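You operate a simulated robot arm through the tools that you are given. There is no shell and no other tool.

You are at the controls of a simulated robot arm. One attempt, no reset.

JOB
Set the controls near the top of the green bench. At the end: the orange tester knob is turned to -1; the blue tester arm is set to down; the white tester switch is switched on; the blue crayon is on the rubber mat on the green bench; whatever was shut is shut again. Leave all else as you found it, and nothing knocked over. The blue tester arm goes to its stop.

It is judged by the outcome, as a careful person would: the job done as asked, and still so three seconds after it is handed in. It fails if anything else is knocked over, pushed out of place, dropped, spilled or broken.

ROBOT AND FRAMES
A 7-joint arm with a three-finger gripper, fixed in place. Base frame: the origin is on the floor under the middle of its stand, x ahead of it, y to its left, z up; the work surface is at about z = 0.854. Units: m, rad, N and s.
It reaches about 1.342 m from its shoulder. Its first joint turns from -2.897 to 2.897 rad. Payload 2.69 kg.
The TCP is the grasp point between the finger pads, 0.03 m short of the fingertips. In the tool frame z runs along the fingers and y along their closing line. The gripper opens to 0.128 m; its body begins 0.117 m behind the TCP.
Orientation is that of the tool frame in the base frame, as [roll, pitch, yaw] about the fixed x, y, z axes, in that order (R = Rz(yaw) Ry(pitch) Rx(roll)). With the fingers straight down and closing along the base's y, the tool's x points along the base's -x, its y along +y and its z along -z.

CONTROLS
- The arm moves only by the tool arm_command. Its arguments are lists of equal length, an entry for each row: "hand": the finger opening in m, from 0 to 0.128; "translation": the shift along the tool's x, y, z in m, a list of three; "angular": the turn, a rotation vector about the tool's x, y, z in rad, a list of three. In form: {"hand": [hand, ...], "translation": [[x, y, z], ...], "angular": [[rx, ry, rz], ...]}. A call has 1 to 20 rows; each row shifts and turns the commanded pose from where the row before left it, along the tool's axes as they then stand. A row lasts 0.2 s, in which the tool goes at most 0.05 m and 0.15 rad; a call with a longer step from one row to the next is refused whole, and so is a gripper value outside its range. A pose out of reach is approached as far as the arm can. The call stops where the force on the tool passes 40 N (or 10 N more than at its start, if that is more) or the arm is blocked; 0.2 s more then pass. The fingers move at their own pace (about 0.127 m/s each) and stop on an object; they squeeze with about 24 N. The grip force told is the motor's: it shows also when the fingers shut on nothing. Time passes only in rows, and 0.2 s behind the last, so rows that do not move let the fingers close. The reply holds the time, the measured pose of the TCP, the force on the tool along the base axes, the opening and the grip force, in the units named above and with some noise, with the torque about the TCP (base axes, N m) and any sound that the robot's microphone picked up.
- Cameras (640 x 400 px; columns grow to the right, rows downward): "scene" is fixed at [0.0489, 0.4992, 1.6393]; the picture's right is [-0.02, -1.00, 0.00], its down [-0.64, 0.01, -0.77] and it looks along [0.77, -0.02, -0.64] (base axes); focal length 317 px, centre (320, 200). "wrist" rides on the gripper at [0.058, 0.054, -0.131] in the tool frame; the picture's right is [-0.68, 0.74, 0.00], its down [-0.62, -0.57, -0.55] and it looks along [-0.40, -0.37, 0.84] (tool axes); focal length 234 px, centre (320, 200). There is no depth. A picture from a camera that has moved, and an enlarged one, comes with that camera's place and axes in the base frame and with its lens.
- grab_frame(camera): a new picture of that camera. No time passes.
- lift_body(by): moves the trunk up (or, below 0, down) by that many m; the arm rides with it, the base frame stays. It gives what a move gives, with no picture.
- zoom(camera, box): a new picture of the part [left, top, right, bottom] of that camera's present view, enlarged. No time passes.
- close_job(): hands the job in; it is judged then, once.

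Nothing tells you positions but the pictures and the camera data. Unless the task says otherwise, let go and move clear before handing in.

The tools are called after ">>>" by a JSON object that holds its "fn" and its "kwargs". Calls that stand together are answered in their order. arm_command: Moves the arm, as the interface text tells. Its arguments: {"type":"object","properties":{"hand":{"type":"array"},"translation":{"type":"array"},"angular":{"type":"array"}},"required":["hand","translation","angular"]} The other tools are called the same way: lift_body (by) moves the trunk up or down; grab_frame (camera) takes a picture; zoom (camera, box) takes an enlarged picture of a part of a camera's view; close_job () hands the job in.

At the start:

```text
time_s: 0.0
tool_pos: [0.7545, 0.2733, 1.2074]
tcp_rot: [-3.141, -0.001, 3.141]
ft_force: [0.6, 0.1, -0.3]
torque: [0.01, -0.02, 0.0]
width: 0.1281
grip_force: 0.0
trunk travel left (down, up): [-0.15, 0.2]
```

scene: 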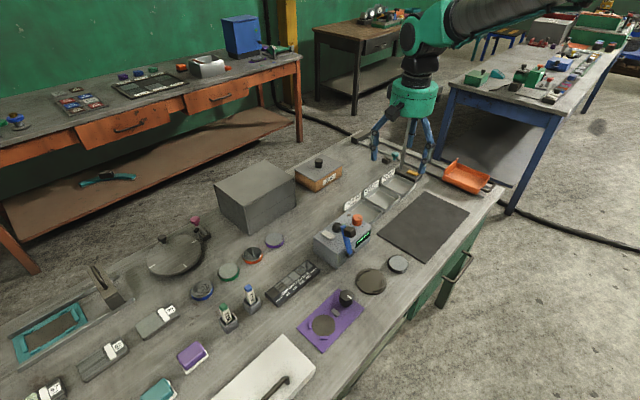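
wrist: 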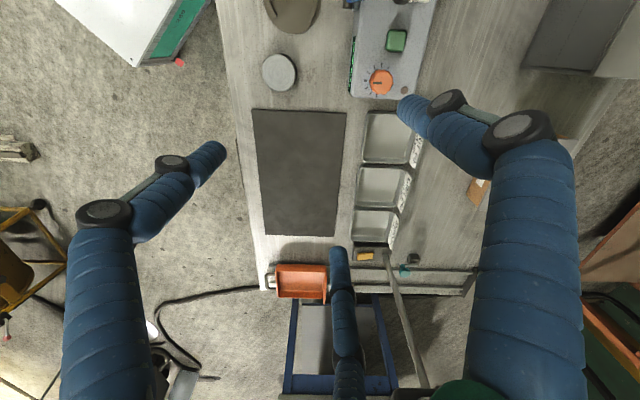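

I see a grey bench (with a green wall and cabinets) carrying a tester box with an orange knob, a blue lever and other parts; I'll zoom in to find the controls, the crayon and the rubber mat.

>>> {"fn": "zoom", "kwargs": {"camera": "scene", "box": [290, 180, 410, 280]}}

>>> {"fn": "zoom", "kwargs": {"camera": "scene", "box": [0, 220, 200, 400]}}

>>> {"fn": "zoom", "kwargs": {"camera": "scene", "box": [180, 230, 420, 400]}}

>>> {"fn": "zoom", "kwargs": {"camera": "wrist", "box": [320, 0, 480, 110]}}

>>> {"fn": "zoom", "kwargs": {"camera": "scene", "box": [280, 140, 520, 270]}}

```text
4.00 times, centred on (350, 230) of scene
camera zoom: at [0.0489, 0.4992, 1.6393], right [-0.02, -1.0, 0.0], down [-0.64, 0.01, -0.77], along [0.77, -0.02, -0.64], focal length 1268 px, centre (200, 80)
```

zoom: 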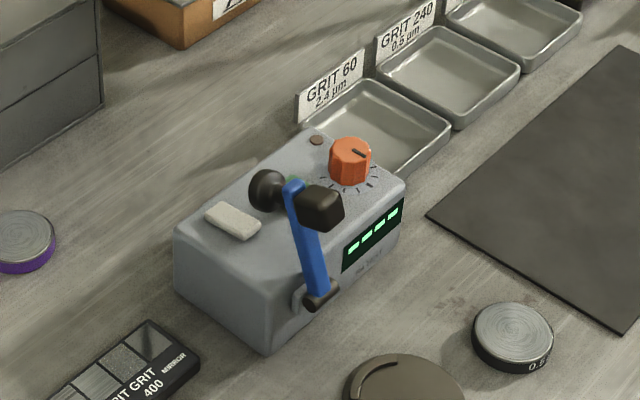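

```text
2.22 times, centred on (100, 310) of scene
camera zoom: at [0.0489, 0.4992, 1.6393], right [-0.02, -1.0, 0.0], down [-0.64, 0.01, -0.77], along [0.77, -0.02, -0.64], focal length 705 px, centre (809, -44)
```

zoom: 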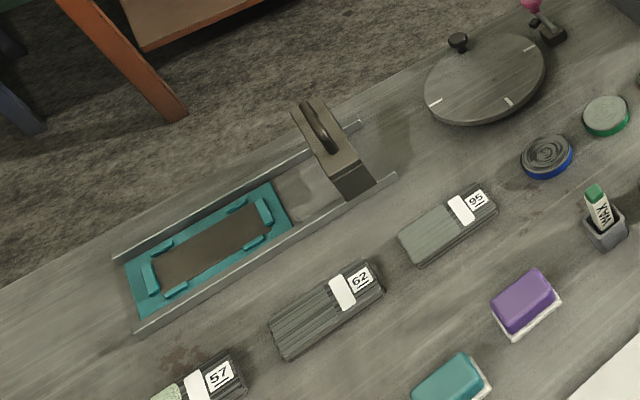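

```text
2.35 times, centred on (300, 315) of scene
camera zoom: at [0.0489, 0.4992, 1.6393], right [-0.02, -1.0, 0.0], down [-0.64, 0.01, -0.77], along [0.77, -0.02, -0.64], focal length 746 px, centre (367, -71)
```

zoom: 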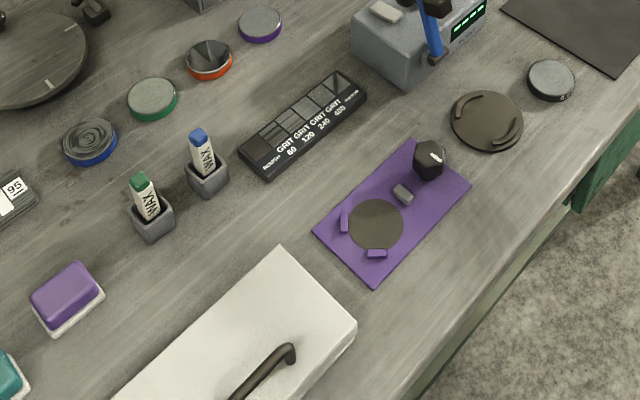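

```text
3.64 times, centred on (400, 55) of wrist
camera zoom: at [0.6943, 0.3253, 1.3368], right [0.68, 0.74, 0.0], down [0.62, -0.57, 0.55], along [0.4, -0.37, -0.84], focal length 852 px, centre (29, 727)
```

zoom: 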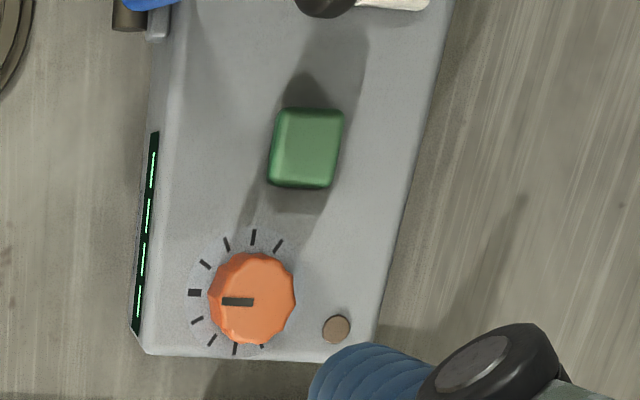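

```text
2.67 times, centred on (400, 205) of scene
camera zoom: at [0.0489, 0.4992, 1.6393], right [-0.02, -1.0, 0.0], down [-0.64, 0.01, -0.77], along [0.77, -0.02, -0.64], focal length 846 px, centre (107, 187)
```

zoom: 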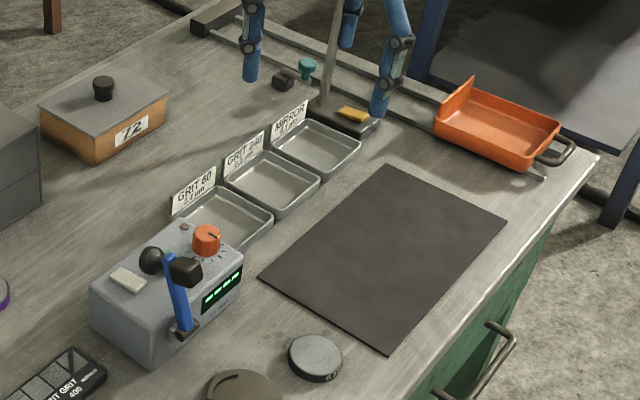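

The tester box sits around x≈0.78, y≈0.38, with its face and display toward the robot, and the crayons in holders are further left; the dark grey mat lies right of the tester. Before moving I'll close the fingers in free air to learn how they meet, and look.

>>> {"fn": "arm_command", "kwargs": {"hand": [0.03, 0.03, 0.03, 0.03], "translation": [[0, 0, 0], [0, 0, 0], [0, 0, 0], [0, 0, 0]], "angular": [[0, 0, 0], [0, 0, 0], [0, 0, 0], [0, 0, 0]]}}

>>> {"fn": "grab_frame", "kwargs": {"camera": "wrist"}}

>>> {"fn": "zoom", "kwargs": {"camera": "scene", "box": [360, 80, 460, 200]}}

```text
time_s: 1.0
tool_pos: [0.7535, 0.2715, 1.2077]
tcp_rot: [-3.141, 0.001, 3.141]
ft_force: [-0.2, 1.6, -0.5]
torque: [0.02, -0.03, 0.06]
width: 0.0299
grip_force: 0.0
trunk travel left (down, up): [-0.15, 0.2]
```

```text
taken
camera wrist: at [0.6943, 0.3253, 1.3368], right [0.68, 0.74, 0.0], down [0.62, -0.57, 0.55], along [0.4, -0.37, -0.84], focal length 234 px, centre (320, 200)
```

wrist: 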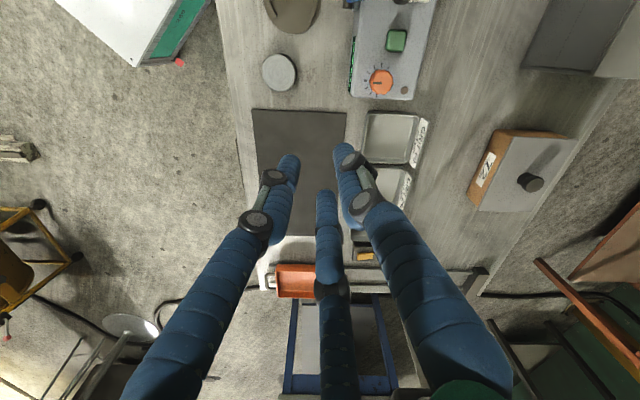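

```text
3.33 times, centred on (410, 140) of scene
camera zoom: at [0.0489, 0.4992, 1.6393], right [-0.02, -1.0, 0.0], down [-0.64, 0.01, -0.77], along [0.77, -0.02, -0.64], focal length 1057 px, centre (20, 400)
```

zoom: 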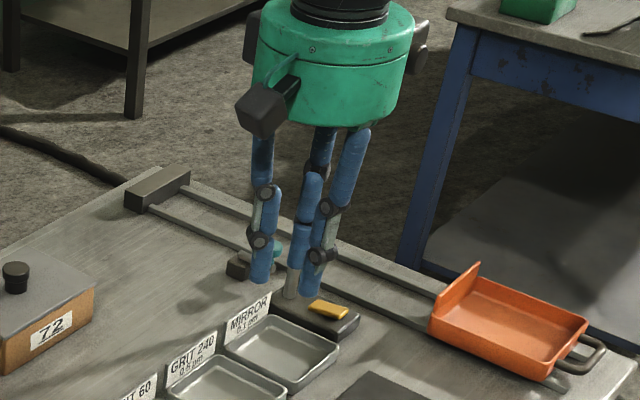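

The three fingers close radially to the TCP like a chuck, which suits the knob and the crayon. Next I go over the tester for a close look, staying well above it.

>>> {"fn": "arm_command", "kwargs": {"hand": [0.03, 0.03, 0.03, 0.03], "translation": [[0, 0.032, 0.02], [0, 0.032, 0.02], [0, 0.032, 0.02], [0, 0.032, 0.02]], "angular": [[0, 0, 0], [0, 0, 0], [0, 0, 0], [0, 0, 0]]}}

>>> {"fn": "grab_frame", "kwargs": {"camera": "wrist"}}

>>> {"fn": "zoom", "kwargs": {"camera": "wrist", "box": [220, 0, 460, 150]}}

>>> {"fn": "grab_frame", "kwargs": {"camera": "scene"}}

```text
time_s: 2.0
tool_pos: [0.7539, 0.4012, 1.1254]
tcp_rot: [3.141, 0.0, 3.141]
ft_force: [-0.4, 0.0, 0.2]
torque: [0.01, 0.01, 0.01]
width: 0.0298
grip_force: 0.0
trunk travel left (down, up): [-0.15, 0.2]
```

```text
taken
camera wrist: at [0.6945, 0.4533, 1.2552], right [0.68, 0.74, 0.0], down [0.62, -0.57, 0.55], along [0.4, -0.37, -0.84], focal length 234 px, centre (320, 200)
```

wrist: 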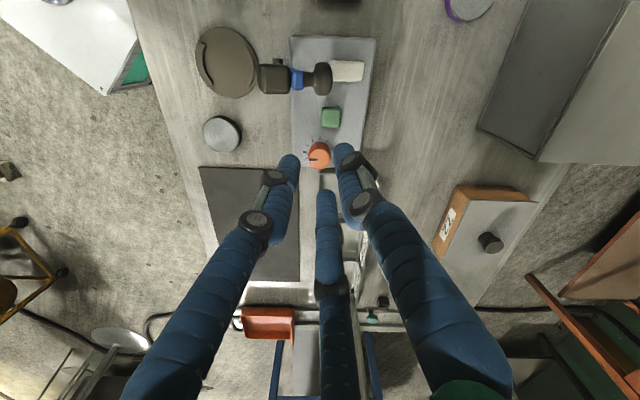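

```text
2.67 times, centred on (340, 75) of wrist
camera zoom: at [0.6945, 0.4533, 1.2552], right [0.68, 0.74, 0.0], down [0.62, -0.57, 0.55], along [0.4, -0.37, -0.84], focal length 624 px, centre (267, 533)
```

zoom: 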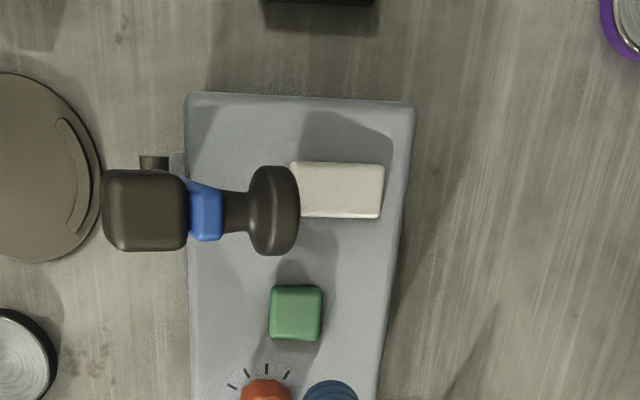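

```text
taken
```

scene: 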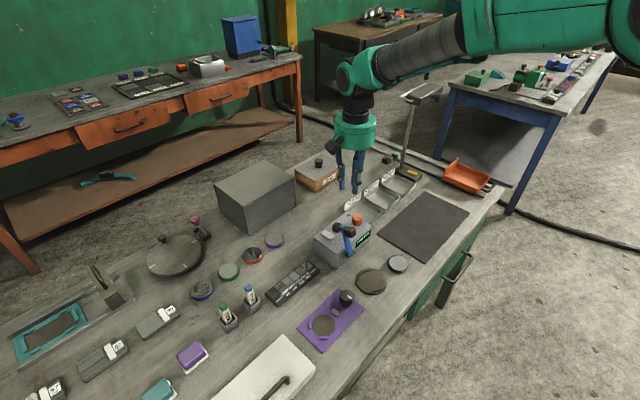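

The lever with its black handle stands at the tester's front edge; I need to know its hinge axis and the knob's and switch's markings. Zooming in further from both cameras.

>>> {"fn": "zoom", "kwargs": {"camera": "scene", "box": [310, 205, 378, 265]}}

>>> {"fn": "zoom", "kwargs": {"camera": "scene", "box": [335, 205, 375, 230]}}

>>> {"fn": "zoom", "kwargs": {"camera": "wrist", "box": [280, 25, 380, 90]}}

>>> {"fn": "zoom", "kwargs": {"camera": "wrist", "box": [285, 125, 355, 170]}}

```text
6.67 times, centred on (344, 235) of scene
camera zoom: at [0.0489, 0.4992, 1.6393], right [-0.02, -1.0, 0.0], down [-0.64, 0.01, -0.77], along [0.77, -0.02, -0.64], focal length 2114 px, centre (160, -33)
```

zoom: 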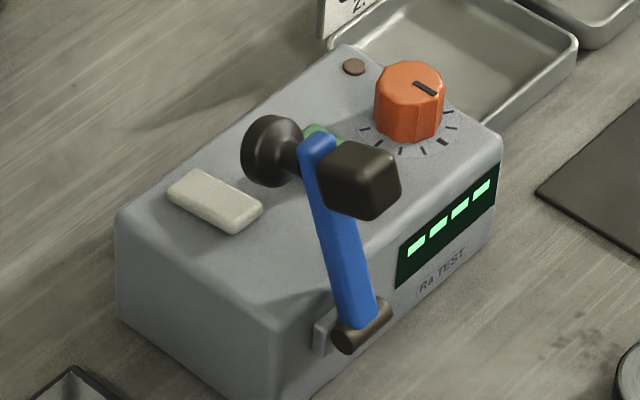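

```text
16.00 times, centred on (355, 218) of scene
camera zoom: at [0.0489, 0.4992, 1.6393], right [-0.02, -1.0, 0.0], down [-0.64, 0.01, -0.77], along [0.77, -0.02, -0.64], focal length 5074 px, centre (-240, -80)
```

zoom: 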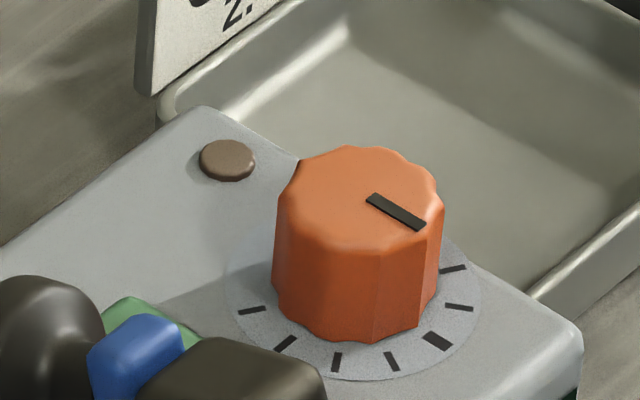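

```text
6.15 times, centred on (330, 58) of wrist
camera zoom: at [0.6945, 0.4533, 1.2552], right [0.68, 0.74, 0.0], down [0.62, -0.57, 0.55], along [0.4, -0.37, -0.84], focal length 1441 px, centre (258, 1077)
```

zoom: 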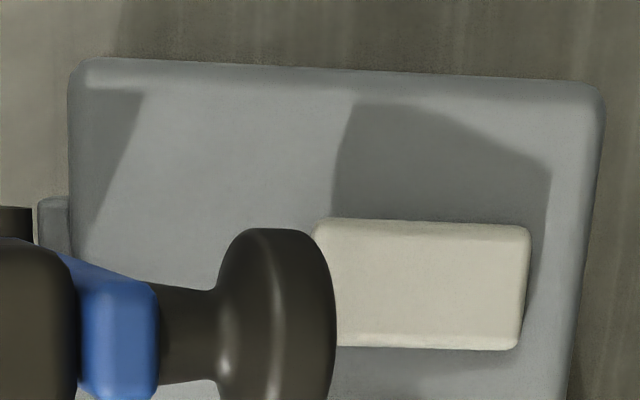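

```text
8.89 times, centred on (320, 148) of wrist
camera zoom: at [0.6945, 0.4533, 1.2552], right [0.68, 0.74, 0.0], down [0.62, -0.57, 0.55], along [0.4, -0.37, -0.84], focal length 2082 px, centre (320, 667)
```

zoom: 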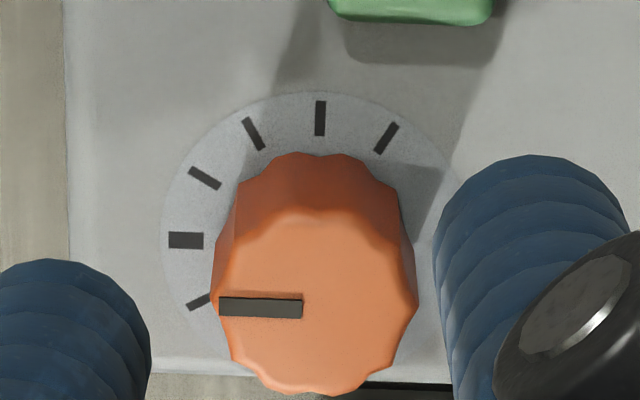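

The lever's hinge pin seems to run along the bench, on the tester's front face, with the arm leaning slightly back; the knob scale has nine 30° ticks with the pointer at the wide (0) tick. I'll go to the left of the tester and tilt the camera to see the switch and lever in profile.

>>> {"fn": "arm_command", "kwargs": {"hand": [0.03, 0.03, 0.03, 0.03, 0.03, 0.06, 0.09, 0.128, 0.128], "translation": [[0.026, 0.0298, 0.008], [0.026, 0.0298, 0.008], [0.026, 0.0298, 0.008], [0.026, 0.0298, 0.008], [0.026, 0.0298, 0.008], [0, 0, 0], [0, 0, 0], [0, 0, 0], [0, 0, 0]], "angular": [[0, 0, 0], [0, 0, 0], [0, 0, 0], [0, 0, 0], [0, 0, 0], [-0.068, 0.074, 0], [-0.068, 0.074, 0], [-0.068, 0.074, 0], [-0.068, 0.074, 0]]}}

>>> {"fn": "grab_frame", "kwargs": {"camera": "wrist"}}

>>> {"fn": "grab_frame", "kwargs": {"camera": "scene"}}

```text
time_s: 4.0
tool_pos: [0.6245, 0.5492, 1.0866]
tcp_rot: [2.862, -0.292, -3.099]
ft_force: [-0.9, 0.1, 0.2]
torque: [-0.06, -0.07, 0.05]
width: 0.128
grip_force: 0.1
trunk travel left (down, up): [-0.15, 0.2]
```

```text
taken
camera wrist: at [0.6067, 0.5635, 1.2369], right [0.68, 0.74, 0.0], down [0.73, -0.67, 0.18], along [0.13, -0.12, -0.98], focal length 234 px, centre (320, 200)
```

wrist: 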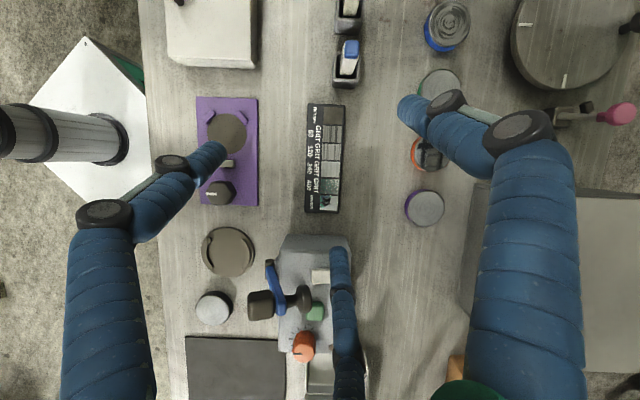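

```text
taken
```

scene: 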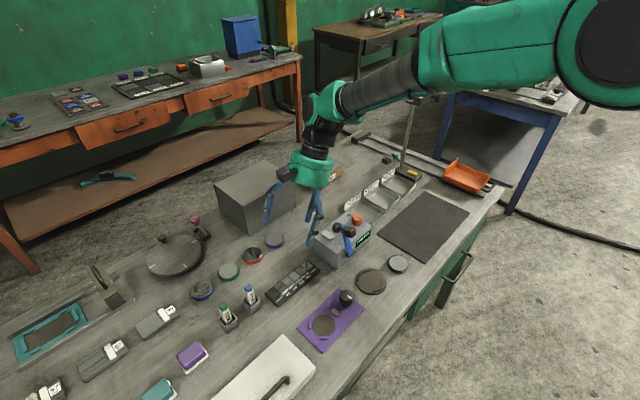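

Tilting went the other way, giving a useful straight-down view; now I tilt back the other way to look along the bench at the tester's profile.

>>> {"fn": "arm_command", "kwargs": {"hand": [0.128, 0.128, 0.128, 0.128, 0.128, 0.128], "translation": [[0, 0, 0], [0, 0, 0], [0, 0, 0], [0, 0, 0], [0, 0, 0], [0, 0, 0]], "angular": [[0.0907, -0.0987, 0], [0.0907, -0.0987, 0], [0.0907, -0.0987, 0], [0.0907, -0.0987, 0], [0.0907, -0.0987, 0], [0.0907, -0.0987, 0]]}}

>>> {"fn": "grab_frame", "kwargs": {"camera": "wrist"}}

>>> {"fn": "zoom", "kwargs": {"camera": "wrist", "box": [240, 100, 400, 210]}}

```text
time_s: 5.4
tool_pos: [0.6238, 0.5489, 1.0862]
tcp_rot: [-2.859, 0.294, -3.099]
ft_force: [-0.5, 0.1, -0.4]
torque: [0.05, 0.03, -0.01]
width: 0.1281
grip_force: 0.0
trunk travel left (down, up): [-0.15, 0.2]
```

```text
taken
camera wrist: at [0.5312, 0.6327, 1.1749], right [0.68, 0.74, 0.0], down [0.41, -0.37, 0.83], along [0.61, -0.56, -0.55], focal length 234 px, centre (320, 200)
```

wrist: 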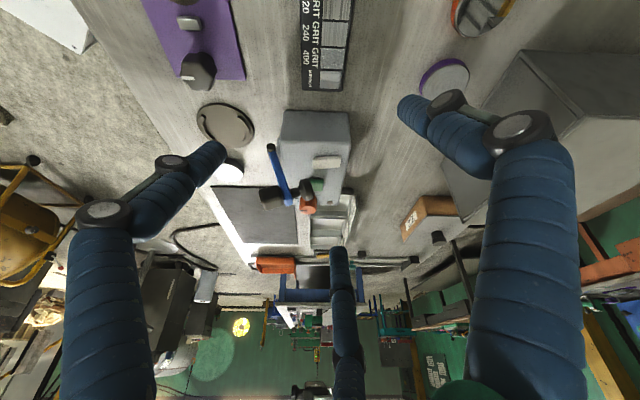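

```text
3.64 times, centred on (320, 155) of wrist
camera zoom: at [0.5312, 0.6327, 1.1749], right [0.68, 0.74, 0.0], down [0.41, -0.37, 0.83], along [0.61, -0.56, -0.55], focal length 852 px, centre (320, 364)
```

zoom: 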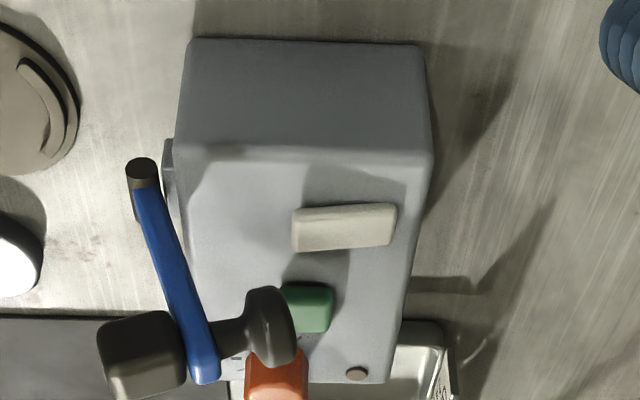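

The picture is upside-down (bench back to the right), showing the lever leaning back over the box and the white rocker. Zooming more into the switch.

>>> {"fn": "zoom", "kwargs": {"camera": "wrist", "box": [300, 140, 350, 175]}}

>>> {"fn": "zoom", "kwargs": {"camera": "wrist", "box": [255, 130, 345, 205]}}

>>> {"fn": "zoom", "kwargs": {"camera": "scene", "box": [310, 225, 340, 245]}}

```text
11.43 times, centred on (325, 158) of wrist
camera zoom: at [0.5312, 0.6327, 1.1749], right [0.68, 0.74, 0.0], down [0.41, -0.37, 0.83], along [0.61, -0.56, -0.55], focal length 2676 px, centre (263, 686)
```

zoom: 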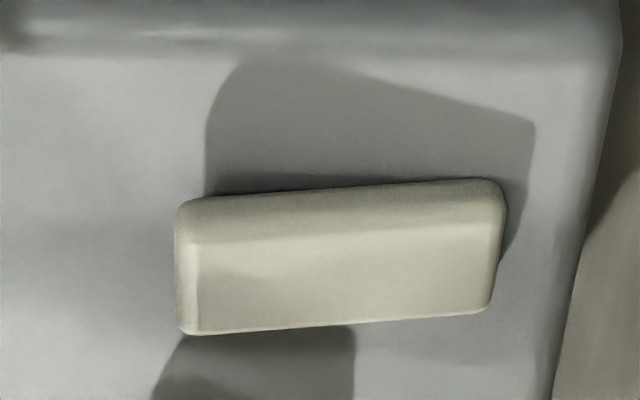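

```text
5.33 times, centred on (300, 168) of wrist
camera zoom: at [0.5312, 0.6327, 1.1749], right [0.68, 0.74, 0.0], down [0.41, -0.37, 0.83], along [0.61, -0.56, -0.55], focal length 1249 px, centre (427, 373)
```

zoom: 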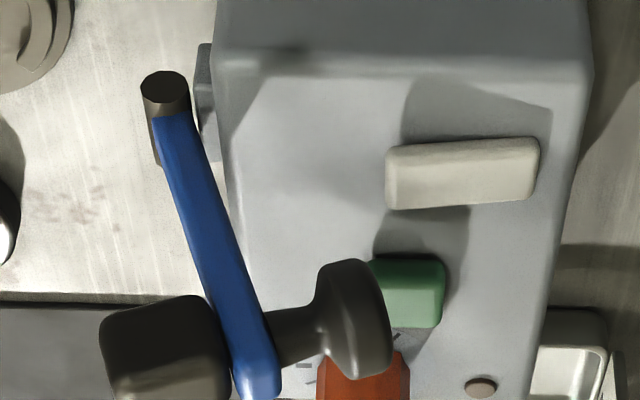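

```text
16.00 times, centred on (325, 235) of scene
camera zoom: at [0.0489, 0.4992, 1.6393], right [-0.02, -1.0, 0.0], down [-0.64, 0.01, -0.77], along [0.77, -0.02, -0.64], focal length 5074 px, centre (240, -360)
```

zoom: 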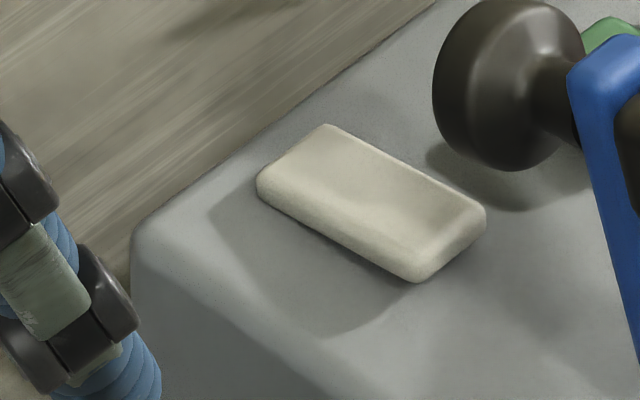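

The rocker's front end is raised right under the lever's disc, so the lever goes first: it hinges forward (toward the robot) and down. I'll return to vertical, close the fingers and go above the spot just behind the lever's disc.

>>> {"fn": "arm_command", "kwargs": {"hand": [0.1, 0.06, 0.03, 0, 0, 0, 0, 0], "translation": [[0, 0, 0], [0, 0, 0], [0, 0, 0], [0, 0, 0], [-0.0315, -0.02, 0.004], [-0.0315, -0.02, 0.004], [-0.0315, -0.02, 0.004], [-0.0315, -0.02, 0.004]], "angular": [[-0.068, 0.074, 0], [-0.068, 0.074, 0], [-0.068, 0.074, 0], [-0.068, 0.074, 0], [0, 0, 0], [0, 0, 0], [0, 0, 0], [0, 0, 0]]}}

>>> {"fn": "grab_frame", "kwargs": {"camera": "wrist"}}

>>> {"fn": "zoom", "kwargs": {"camera": "scene", "box": [290, 160, 410, 270]}}

```text
time_s: 7.2
tool_pos: [0.749, 0.4685, 1.0704]
tcp_rot: [3.141, -0.001, -3.141]
ft_force: [-1.6, 0.0, -0.1]
torque: [-0.01, -0.05, 0.01]
width: 0.002
grip_force: 23.7
trunk travel left (down, up): [-0.15, 0.2]
```

```text
taken
camera wrist: at [0.6896, 0.5217, 1.2011], right [0.68, 0.74, 0.0], down [0.62, -0.57, 0.55], along [0.4, -0.37, -0.84], focal length 234 px, centre (320, 200)
```

wrist: 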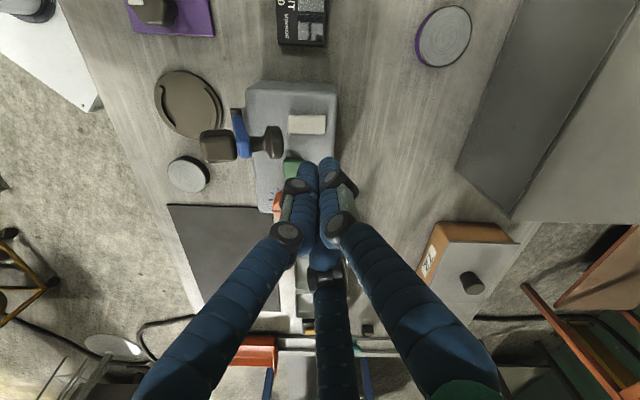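

```text
3.64 times, centred on (350, 215) of scene
camera zoom: at [0.0489, 0.4992, 1.6393], right [-0.02, -1.0, 0.0], down [-0.64, 0.01, -0.77], along [0.77, -0.02, -0.64], focal length 1153 px, centre (211, 146)
```

zoom: 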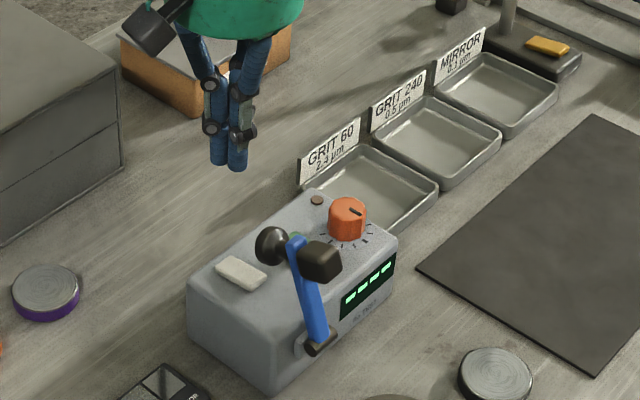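

Fingertips are right above the spot behind the lever's disc (in line with it). I descend to disc height, above the switch, and push gently toward the robot.

>>> {"fn": "arm_command", "kwargs": {"hand": [0, 0, 0, 0, 0], "translation": [[0, 0, 0.023], [0, 0, 0.023], [0, 0, 0.023], [0.0071, -0.0071, 0], [0.0071, -0.0071, 0]], "angular": [[0, 0, 0], [0, 0, 0], [0, 0, 0], [0, 0, 0], [0, 0, 0]]}}

>>> {"fn": "grab_frame", "kwargs": {"camera": "wrist"}}

>>> {"fn": "zoom", "kwargs": {"camera": "scene", "box": [290, 160, 410, 270]}}

```text
time_s: 8.4
tool_pos: [0.7351, 0.4548, 1.0016]
tcp_rot: [-3.141, 0.001, 3.141]
ft_force: [1.1, 1.6, 1.3]
torque: [0.03, 0.0, 0.02]
width: 0.0023
grip_force: 24.2
trunk travel left (down, up): [-0.15, 0.2]
```

```text
taken
camera wrist: at [0.676, 0.5079, 1.132], right [0.68, 0.74, 0.0], down [0.61, -0.57, 0.55], along [0.41, -0.37, -0.84], focal length 234 px, centre (320, 200)
```

wrist: 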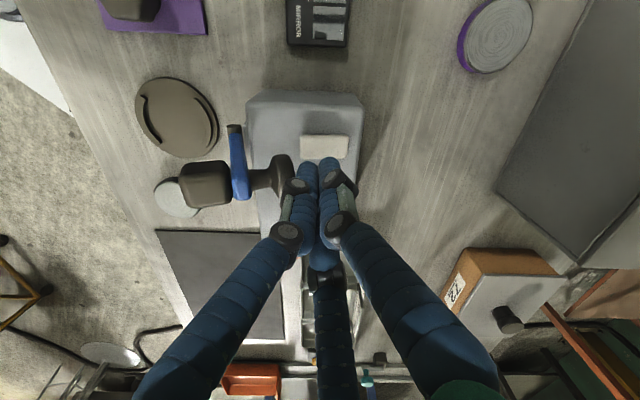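

```text
3.64 times, centred on (350, 215) of scene
camera zoom: at [0.0489, 0.4992, 1.6393], right [-0.02, -1.0, 0.0], down [-0.64, 0.01, -0.77], along [0.77, -0.02, -0.64], focal length 1153 px, centre (211, 146)
```

zoom: 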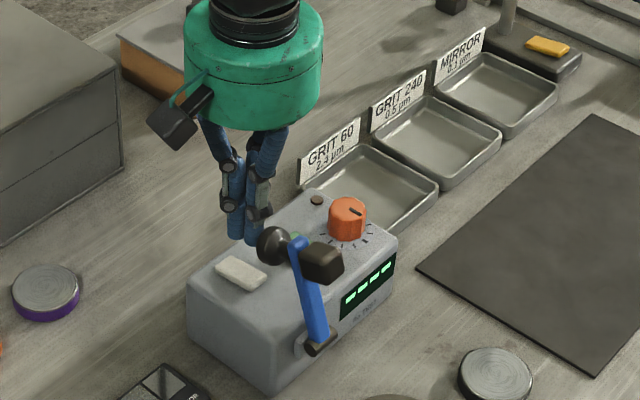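

The fingertips are just touching the disc's back; now I push forward about 5 cm in small steps.

>>> {"fn": "arm_command", "kwargs": {"hand": [0, 0, 0, 0, 0], "translation": [[0.0071, -0.0071, 0], [0.0071, -0.0071, 0], [0.0071, -0.0071, 0], [0.0071, -0.0071, 0], [0.0071, -0.0071, 0]], "angular": [[0, 0, 0], [0, 0, 0], [0, 0, 0], [0, 0, 0], [0, 0, 0]]}}

>>> {"fn": "grab_frame", "kwargs": {"camera": "wrist"}}

>>> {"fn": "zoom", "kwargs": {"camera": "scene", "box": [290, 160, 410, 270]}}

```text
time_s: 9.6
tool_pos: [0.7003, 0.4191, 1.0016]
tcp_rot: [3.141, 0.0, 3.141]
ft_force: [0.8, -0.1, -0.4]
torque: [0.0, 0.03, -0.02]
width: 0.0022
grip_force: 24.1
trunk travel left (down, up): [-0.15, 0.2]
```

```text
taken
camera wrist: at [0.6406, 0.472, 1.1316], right [0.68, 0.74, 0.0], down [0.62, -0.57, 0.55], along [0.4, -0.37, -0.84], focal length 234 px, centre (320, 200)
```

wrist: 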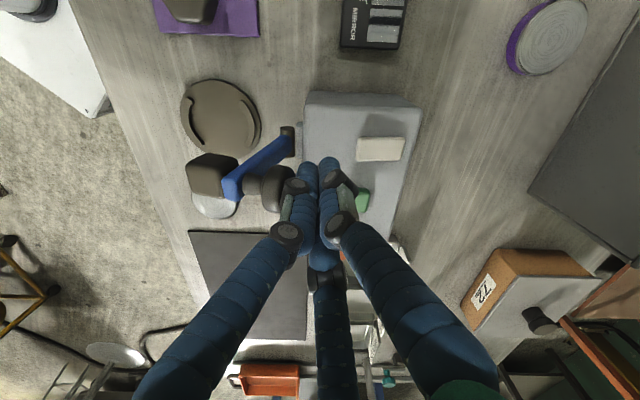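

```text
3.64 times, centred on (350, 215) of scene
camera zoom: at [0.0489, 0.4992, 1.6393], right [-0.02, -1.0, 0.0], down [-0.64, 0.01, -0.77], along [0.77, -0.02, -0.64], focal length 1153 px, centre (211, 146)
```

zoom: 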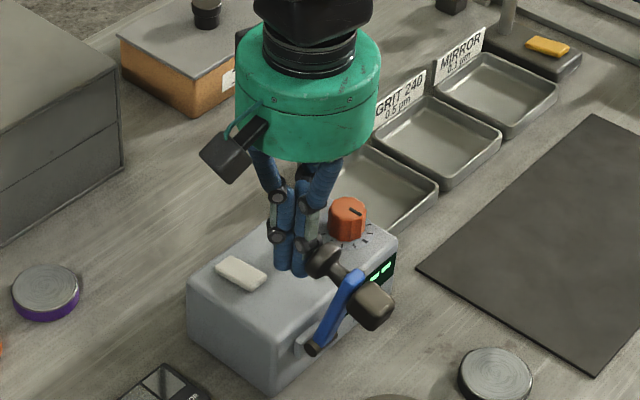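

The lever swings forward freely as expected. I push 4 cm more so that it passes well over centre.

>>> {"fn": "arm_command", "kwargs": {"hand": [0, 0, 0, 0], "translation": [[0.0071, -0.0071, 0], [0.0071, -0.0071, 0], [0.0071, -0.0071, 0], [0.0071, -0.0071, 0]], "angular": [[0, 0, 0], [0, 0, 0], [0, 0, 0], [0, 0, 0]]}}

>>> {"fn": "grab_frame", "kwargs": {"camera": "wrist"}}

>>> {"fn": "zoom", "kwargs": {"camera": "scene", "box": [290, 160, 410, 270]}}

```text
time_s: 10.6
tool_pos: [0.6708, 0.3908, 1.0017]
tcp_rot: [-3.141, -0.001, 3.141]
ft_force: [0.0, 0.7, -0.8]
torque: [0.0, 0.01, 0.01]
width: 0.0024
grip_force: 23.8
trunk travel left (down, up): [-0.15, 0.2]
```

```text
taken
camera wrist: at [0.6118, 0.4441, 1.1317], right [0.68, 0.74, 0.0], down [0.62, -0.57, 0.55], along [0.4, -0.37, -0.84], focal length 234 px, centre (320, 200)
```

wrist: 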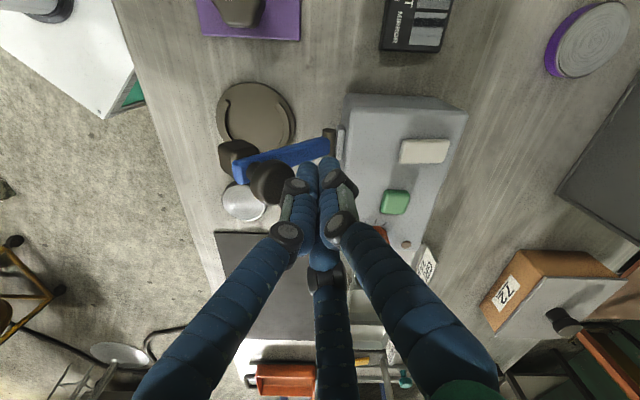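

```text
3.64 times, centred on (350, 215) of scene
camera zoom: at [0.0489, 0.4992, 1.6393], right [-0.02, -1.0, 0.0], down [-0.64, 0.01, -0.77], along [0.77, -0.02, -0.64], focal length 1153 px, centre (211, 146)
```

zoom: 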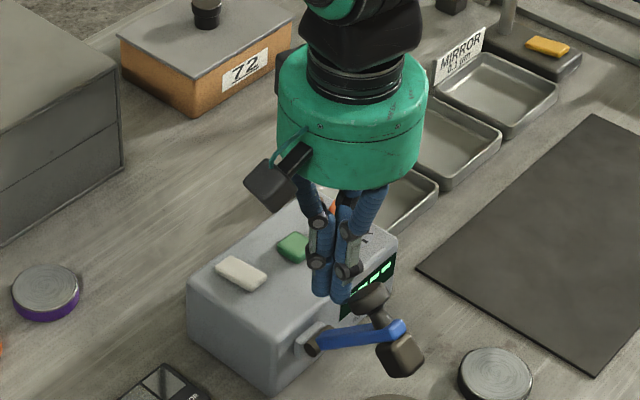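

The arm has swung past 45° forward; now I lift off, move above the disc and press it downward step by step toward its stop.

>>> {"fn": "arm_command", "kwargs": {"hand": [0, 0, 0, 0, 0, 0, 0], "translation": [[-0.004, 0.004, -0.01], [0, 0, -0.025], [0, 0, -0.015], [0.0177, -0.0177, 0], [0.0177, -0.0177, 0], [0.003, -0.003, 0.012], [0.003, -0.003, 0.012]], "angular": [[0, 0, 0], [0, 0, 0], [0, 0, 0], [0, 0, 0], [0, 0, 0], [0, 0, 0], [0, 0, 0]]}}

>>> {"fn": "grab_frame", "kwargs": {"camera": "wrist"}}

>>> {"fn": "zoom", "kwargs": {"camera": "scene", "box": [290, 160, 410, 270]}}

```text
time_s: 12.2
tool_pos: [0.6349, 0.354, 1.0271]
tcp_rot: [3.14, -0.001, -3.142]
ft_force: [0.3, -0.2, -0.3]
torque: [0.02, 0.0, 0.02]
width: 0.0022
grip_force: 24.3
trunk travel left (down, up): [-0.15, 0.2]
```

```text
taken
camera wrist: at [0.5752, 0.4066, 1.1576], right [0.68, 0.74, 0.0], down [0.62, -0.57, 0.55], along [0.4, -0.37, -0.84], focal length 234 px, centre (320, 200)
```

wrist: 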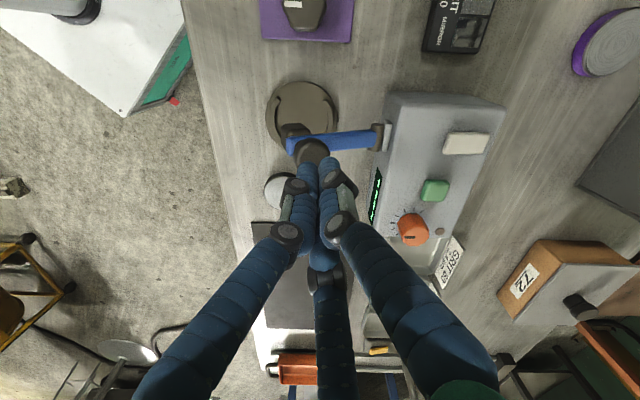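

```text
3.64 times, centred on (350, 215) of scene
camera zoom: at [0.0489, 0.4992, 1.6393], right [-0.02, -1.0, 0.0], down [-0.64, 0.01, -0.77], along [0.77, -0.02, -0.64], focal length 1153 px, centre (211, 146)
```

zoom: 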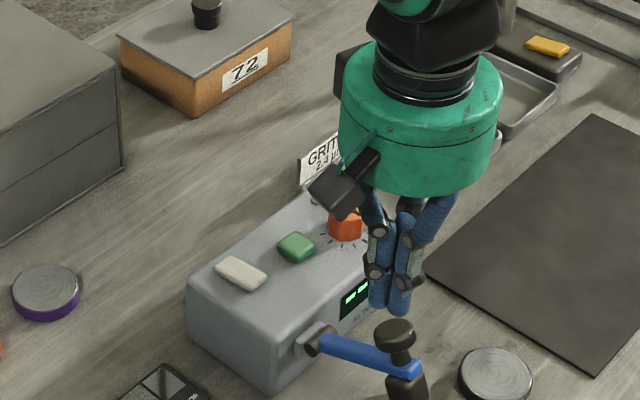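

The arm is now forward about 65–70°, with the disc facing up under the fingertips. I press down in small steps to find the stop.

>>> {"fn": "arm_command", "kwargs": {"hand": [0, 0, 0, 0], "translation": [[0.003, -0.003, 0.008], [0.003, -0.003, 0.008], [0.003, -0.003, 0.008], [0.003, -0.003, 0.008]], "angular": [[0, 0, 0], [0, 0, 0], [0, 0, 0], [0, 0, 0]]}}

>>> {"fn": "grab_frame", "kwargs": {"camera": "wrist"}}

>>> {"fn": "zoom", "kwargs": {"camera": "scene", "box": [290, 160, 410, 270]}}

```text
time_s: 13.2
tool_pos: [0.6218, 0.3418, 0.9958]
tcp_rot: [3.142, 0.0, -3.141]
ft_force: [0.0, 0.1, 0.5]
torque: [0.0, 0.03, -0.02]
width: 0.0019
grip_force: 24.1
trunk travel left (down, up): [-0.15, 0.2]
```

```text
taken
camera wrist: at [0.5625, 0.3949, 1.1255], right [0.68, 0.74, 0.0], down [0.62, -0.57, 0.55], along [0.4, -0.37, -0.84], focal length 234 px, centre (320, 200)
```

wrist: 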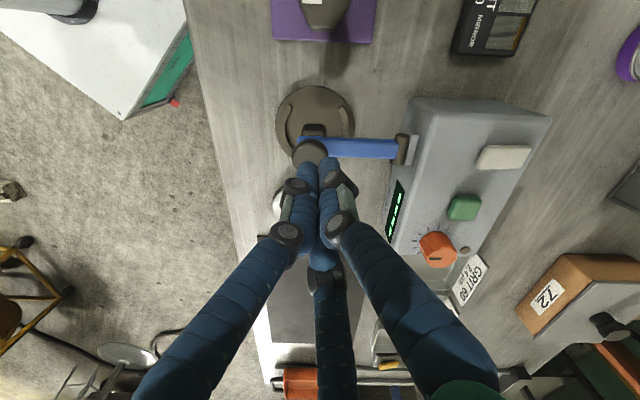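

```text
3.64 times, centred on (350, 215) of scene
camera zoom: at [0.0489, 0.4992, 1.6393], right [-0.02, -1.0, 0.0], down [-0.64, 0.01, -0.77], along [0.77, -0.02, -0.64], focal length 1153 px, centre (211, 146)
```

zoom: 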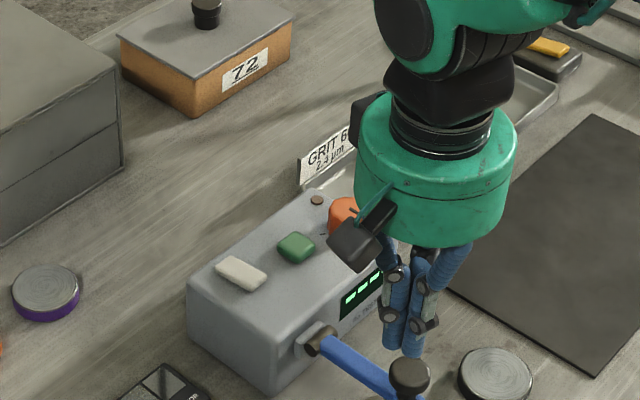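

The arm keeps moving easily under the fingertips, now near horizontal. Continuing downward.

>>> {"fn": "arm_command", "kwargs": {"hand": [0, 0, 0, 0], "translation": [[0.002, -0.002, 0.008], [0.002, -0.002, 0.008], [0.001, -0.001, 0.008], [0.0, 0.0, 0.008]], "angular": [[0, 0, 0], [0, 0, 0], [0, 0, 0], [0, 0, 0]]}}

>>> {"fn": "grab_frame", "kwargs": {"camera": "wrist"}}

>>> {"fn": "zoom", "kwargs": {"camera": "scene", "box": [310, 190, 430, 300]}}

```text
time_s: 14.3
tool_pos: [0.6176, 0.3384, 0.9703]
tcp_rot: [3.138, 0.006, 3.14]
ft_force: [-3.0, -1.5, 17.1]
torque: [-0.13, 0.1, 0.07]
width: 0.002
grip_force: 31.1
trunk travel left (down, up): [-0.15, 0.2]
stopped in row 4: the force on the tool passed its limit at 44 N (the readings are from after the stop); the commanded pose is now the measured one
```

```text
taken
camera wrist: at [0.5586, 0.3905, 1.0998], right [0.68, 0.74, 0.01], down [0.61, -0.57, 0.55], along [0.41, -0.37, -0.83], focal length 234 px, centre (320, 200)
```

wrist: 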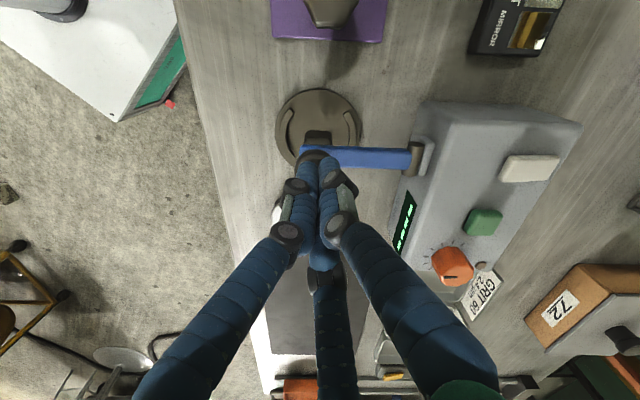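

```text
3.64 times, centred on (370, 245) of scene
camera zoom: at [0.0489, 0.4992, 1.6393], right [-0.02, -1.0, 0.0], down [-0.64, 0.01, -0.77], along [0.77, -0.02, -0.64], focal length 1153 px, centre (138, 36)
```

zoom: 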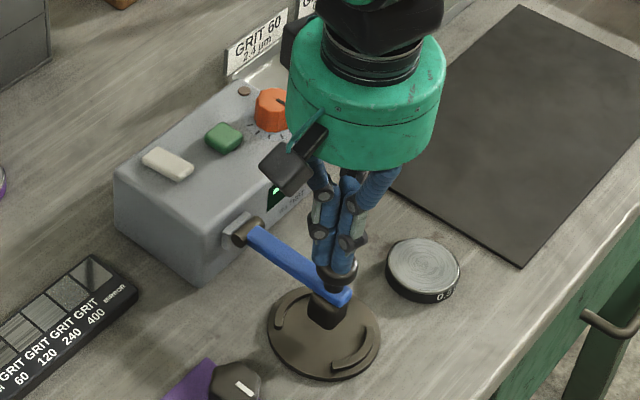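

Contact reached with 44 N: either the arm's own stop, or its block resting on the round plate below. I'll lift clear and look closely.

>>> {"fn": "arm_command", "kwargs": {"hand": [0, 0, 0, 0, 0], "translation": [[0, 0, -0.02], [0, 0, -0.03], [0, 0, -0.03], [-0.02, -0.02, -0.02], [-0.03, -0.03, 0]], "angular": [[0, 0, 0], [0, 0, 0], [0, 0, 0], [0, 0, 0], [0, 0, 0]]}}

>>> {"fn": "grab_frame", "kwargs": {"camera": "wrist"}}

>>> {"fn": "zoom", "kwargs": {"camera": "scene", "box": [330, 235, 410, 300]}}

```text
time_s: 15.5
tool_pos: [0.6675, 0.2863, 1.068]
tcp_rot: [3.14, 0.002, -3.141]
ft_force: [-0.5, 0.6, -0.5]
torque: [0.06, -0.06, -0.01]
width: 0.0021
grip_force: 32.2
trunk travel left (down, up): [-0.15, 0.2]
```

```text
taken
camera wrist: at [0.6077, 0.3401, 1.1978], right [0.68, 0.74, 0.0], down [0.61, -0.57, 0.55], along [0.41, -0.37, -0.83], focal length 234 px, centre (320, 200)
```

wrist: 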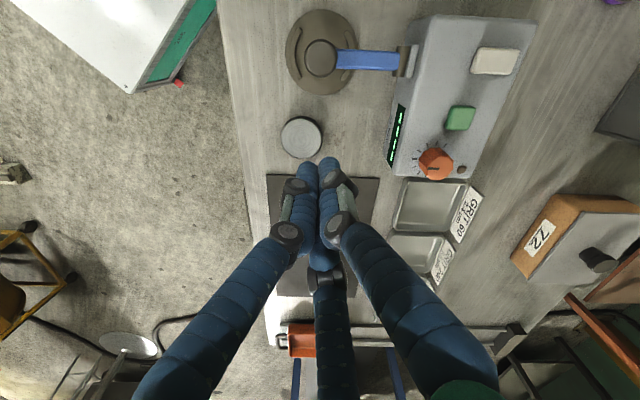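

```text
6.15 times, centred on (370, 268) of scene
camera zoom: at [0.0489, 0.4992, 1.6393], right [-0.02, -1.0, 0.0], down [-0.64, 0.01, -0.77], along [0.77, -0.02, -0.64], focal length 1952 px, centre (12, -215)
```

zoom: 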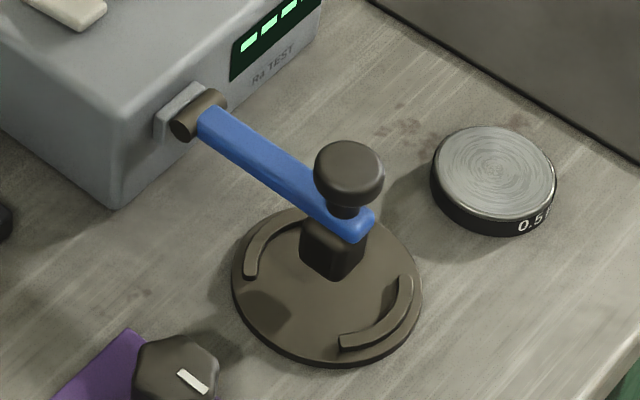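

The arm stays down, its probe block right over the centre of the round sample stage, as intended for the tester. I check for details and the stage's position.

>>> {"fn": "zoom", "kwargs": {"camera": "wrist", "box": [270, 0, 420, 100]}}

>>> {"fn": "zoom", "kwargs": {"camera": "scene", "box": [345, 250, 395, 285]}}

>>> {"fn": "zoom", "kwargs": {"camera": "wrist", "box": [380, 80, 500, 190]}}

```text
4.00 times, centred on (345, 50) of wrist
camera zoom: at [0.6077, 0.3401, 1.1978], right [0.68, 0.74, 0.0], down [0.61, -0.57, 0.55], along [0.41, -0.37, -0.83], focal length 937 px, centre (220, 800)
```

zoom: 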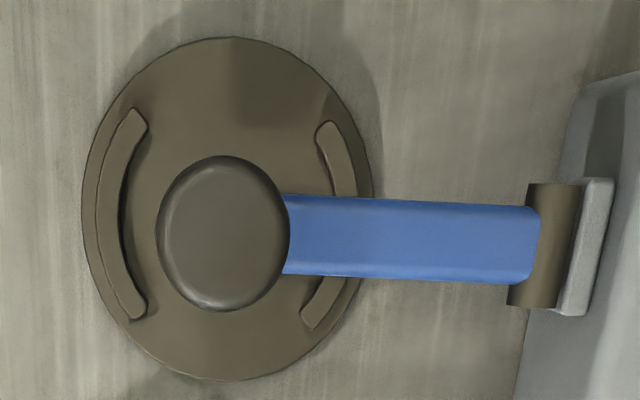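

```text
11.43 times, centred on (370, 268) of scene
camera zoom: at [0.0489, 0.4992, 1.6393], right [-0.02, -1.0, 0.0], down [-0.64, 0.01, -0.77], along [0.77, -0.02, -0.64], focal length 3624 px, centre (-251, -571)
```

zoom: 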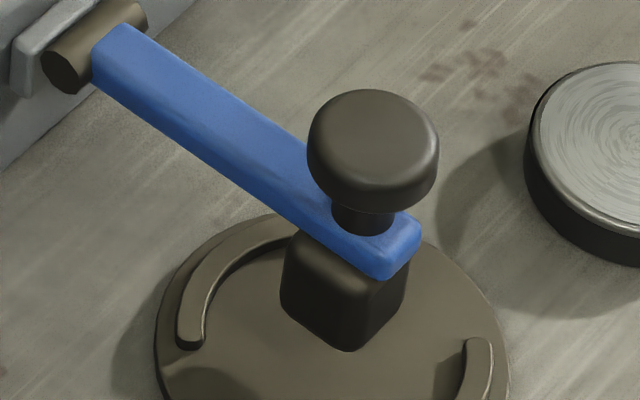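

```text
3.64 times, centred on (440, 135) of wrist
camera zoom: at [0.6077, 0.3401, 1.1978], right [0.68, 0.74, 0.0], down [0.61, -0.57, 0.55], along [0.41, -0.37, -0.83], focal length 852 px, centre (-116, 436)
```

zoom: 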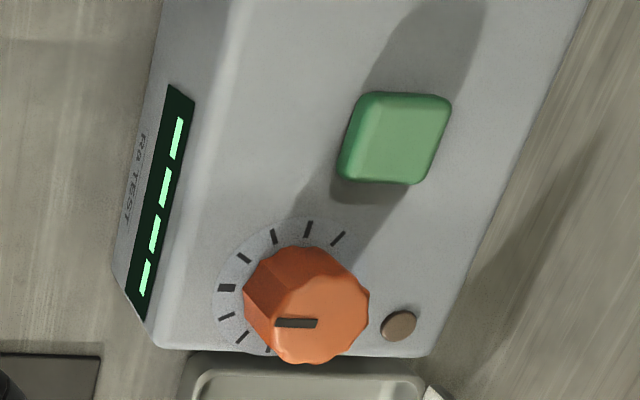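

The arm rests at its stop and the display and knob are unchanged. Next: the white rocker — I move above its raised front end.

>>> {"fn": "arm_command", "kwargs": {"hand": [0, 0, 0, 0, 0, 0], "translation": [[-0.0113, 0.0321, 0.004], [-0.0113, 0.0321, 0.006], [-0.0113, 0.0321, 0.009], [-0.0113, 0.0321, 0.009], [-0.0113, 0.0321, 0.01], [0, 0, 0.02]], "angular": [[0, 0, 0], [0, 0, 0], [0, 0, 0], [0, 0, 0], [0, 0, 0], [0, 0, 0]]}}

>>> {"fn": "grab_frame", "kwargs": {"camera": "wrist"}}

>>> {"fn": "zoom", "kwargs": {"camera": "scene", "box": [300, 195, 360, 250]}}

>>> {"fn": "zoom", "kwargs": {"camera": "wrist", "box": [250, 80, 400, 190]}}

```text
time_s: 16.9
tool_pos: [0.7247, 0.4498, 1.0095]
tcp_rot: [3.139, 0.003, 3.141]
ft_force: [0.5, 0.2, -0.4]
torque: [-0.03, 0.03, 0.01]
width: 0.0021
grip_force: 30.9
trunk travel left (down, up): [-0.15, 0.2]
```

```text
taken
camera wrist: at [0.6651, 0.5023, 1.1388], right [0.68, 0.74, 0.0], down [0.61, -0.57, 0.55], along [0.41, -0.37, -0.83], focal length 234 px, centre (320, 200)
```

wrist: 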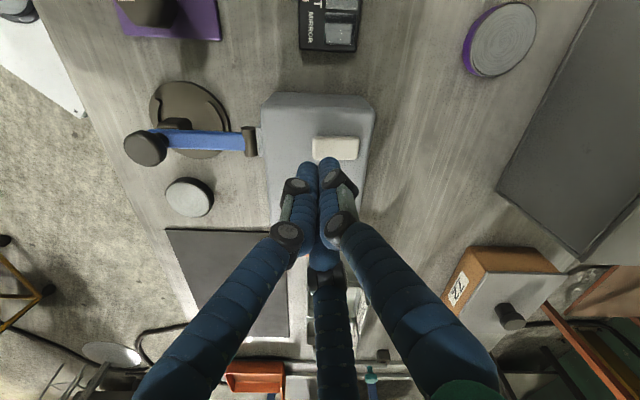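

```text
7.27 times, centred on (330, 222) of scene
camera zoom: at [0.0489, 0.4992, 1.6393], right [-0.02, -1.0, 0.0], down [-0.64, 0.01, -0.77], along [0.77, -0.02, -0.64], focal length 2306 px, centre (247, 36)
```

zoom: 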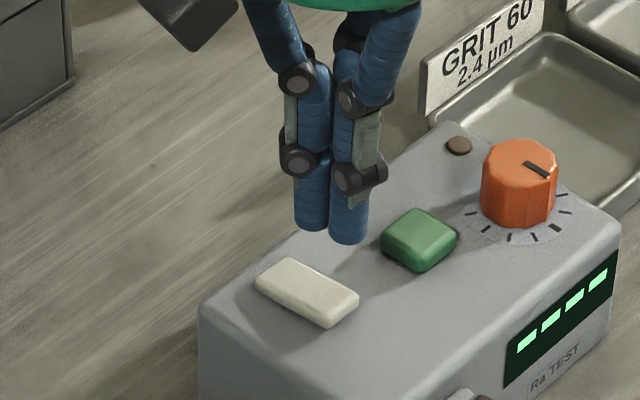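

```text
3.64 times, centred on (325, 135) of wrist
camera zoom: at [0.6651, 0.5023, 1.1388], right [0.68, 0.74, 0.0], down [0.61, -0.57, 0.55], along [0.41, -0.37, -0.83], focal length 852 px, centre (302, 436)
```

zoom: 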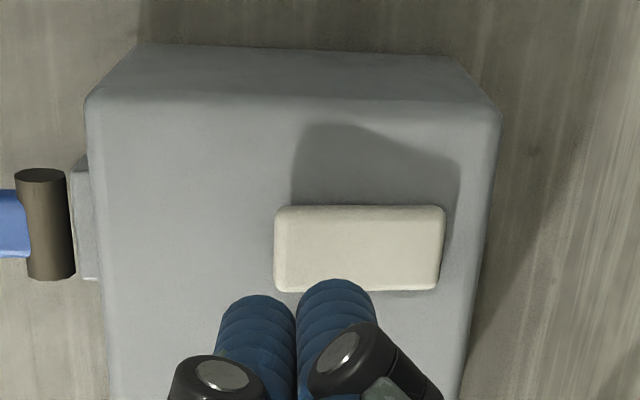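

Aligned over the rocker's front half. Pressing down in small steps.

>>> {"fn": "arm_command", "kwargs": {"hand": [0, 0, 0, 0, 0, 0], "translation": [[0.002, -0.001, 0.008], [0, 0, 0.008], [0, 0, 0.008], [0, 0, 0.006], [0, 0, 0.004], [0, 0, 0.004]], "angular": [[0, 0, 0], [0, 0, 0], [0, 0, 0], [0, 0, 0], [0, 0, 0], [0, 0, 0]]}}

>>> {"fn": "zoom", "kwargs": {"camera": "scene", "box": [300, 195, 360, 250]}}

>>> {"fn": "zoom", "kwargs": {"camera": "wrist", "box": [250, 80, 400, 190]}}

```text
time_s: 18.3
tool_pos: [0.7244, 0.4463, 0.9721]
tcp_rot: [3.14, 0.007, 3.141]
ft_force: [1.6, 0.2, 0.5]
torque: [-0.04, 0.0, -0.05]
width: 0.0023
grip_force: 31.8
trunk travel left (down, up): [-0.15, 0.2]
```

```text
7.27 times, centred on (330, 222) of scene
camera zoom: at [0.0489, 0.4992, 1.6393], right [-0.02, -1.0, 0.0], down [-0.64, 0.01, -0.77], along [0.77, -0.02, -0.64], focal length 2306 px, centre (247, 36)
```

zoom: 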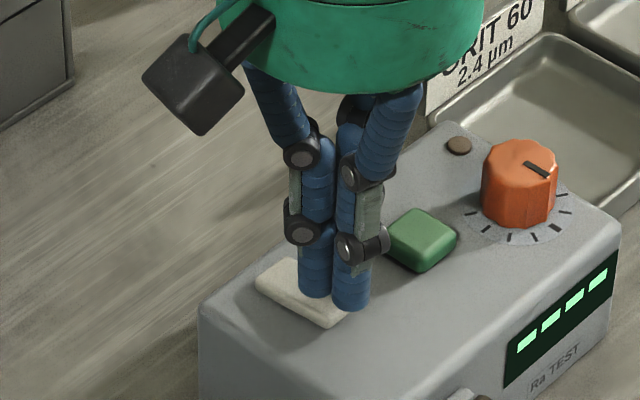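

```text
3.64 times, centred on (325, 135) of wrist
camera zoom: at [0.663, 0.5002, 1.1022], right [0.68, 0.74, 0.0], down [0.61, -0.57, 0.55], along [0.41, -0.37, -0.83], focal length 852 px, centre (302, 436)
```

zoom: 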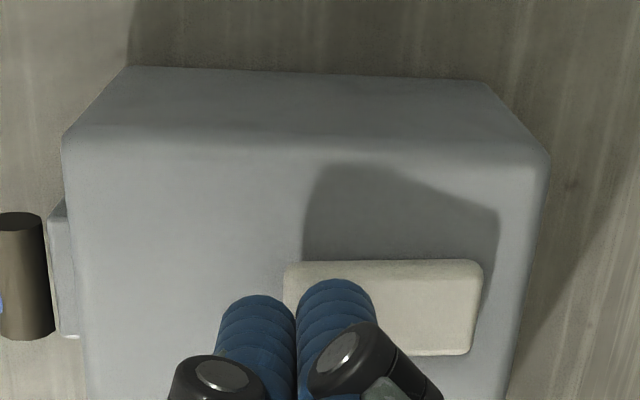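

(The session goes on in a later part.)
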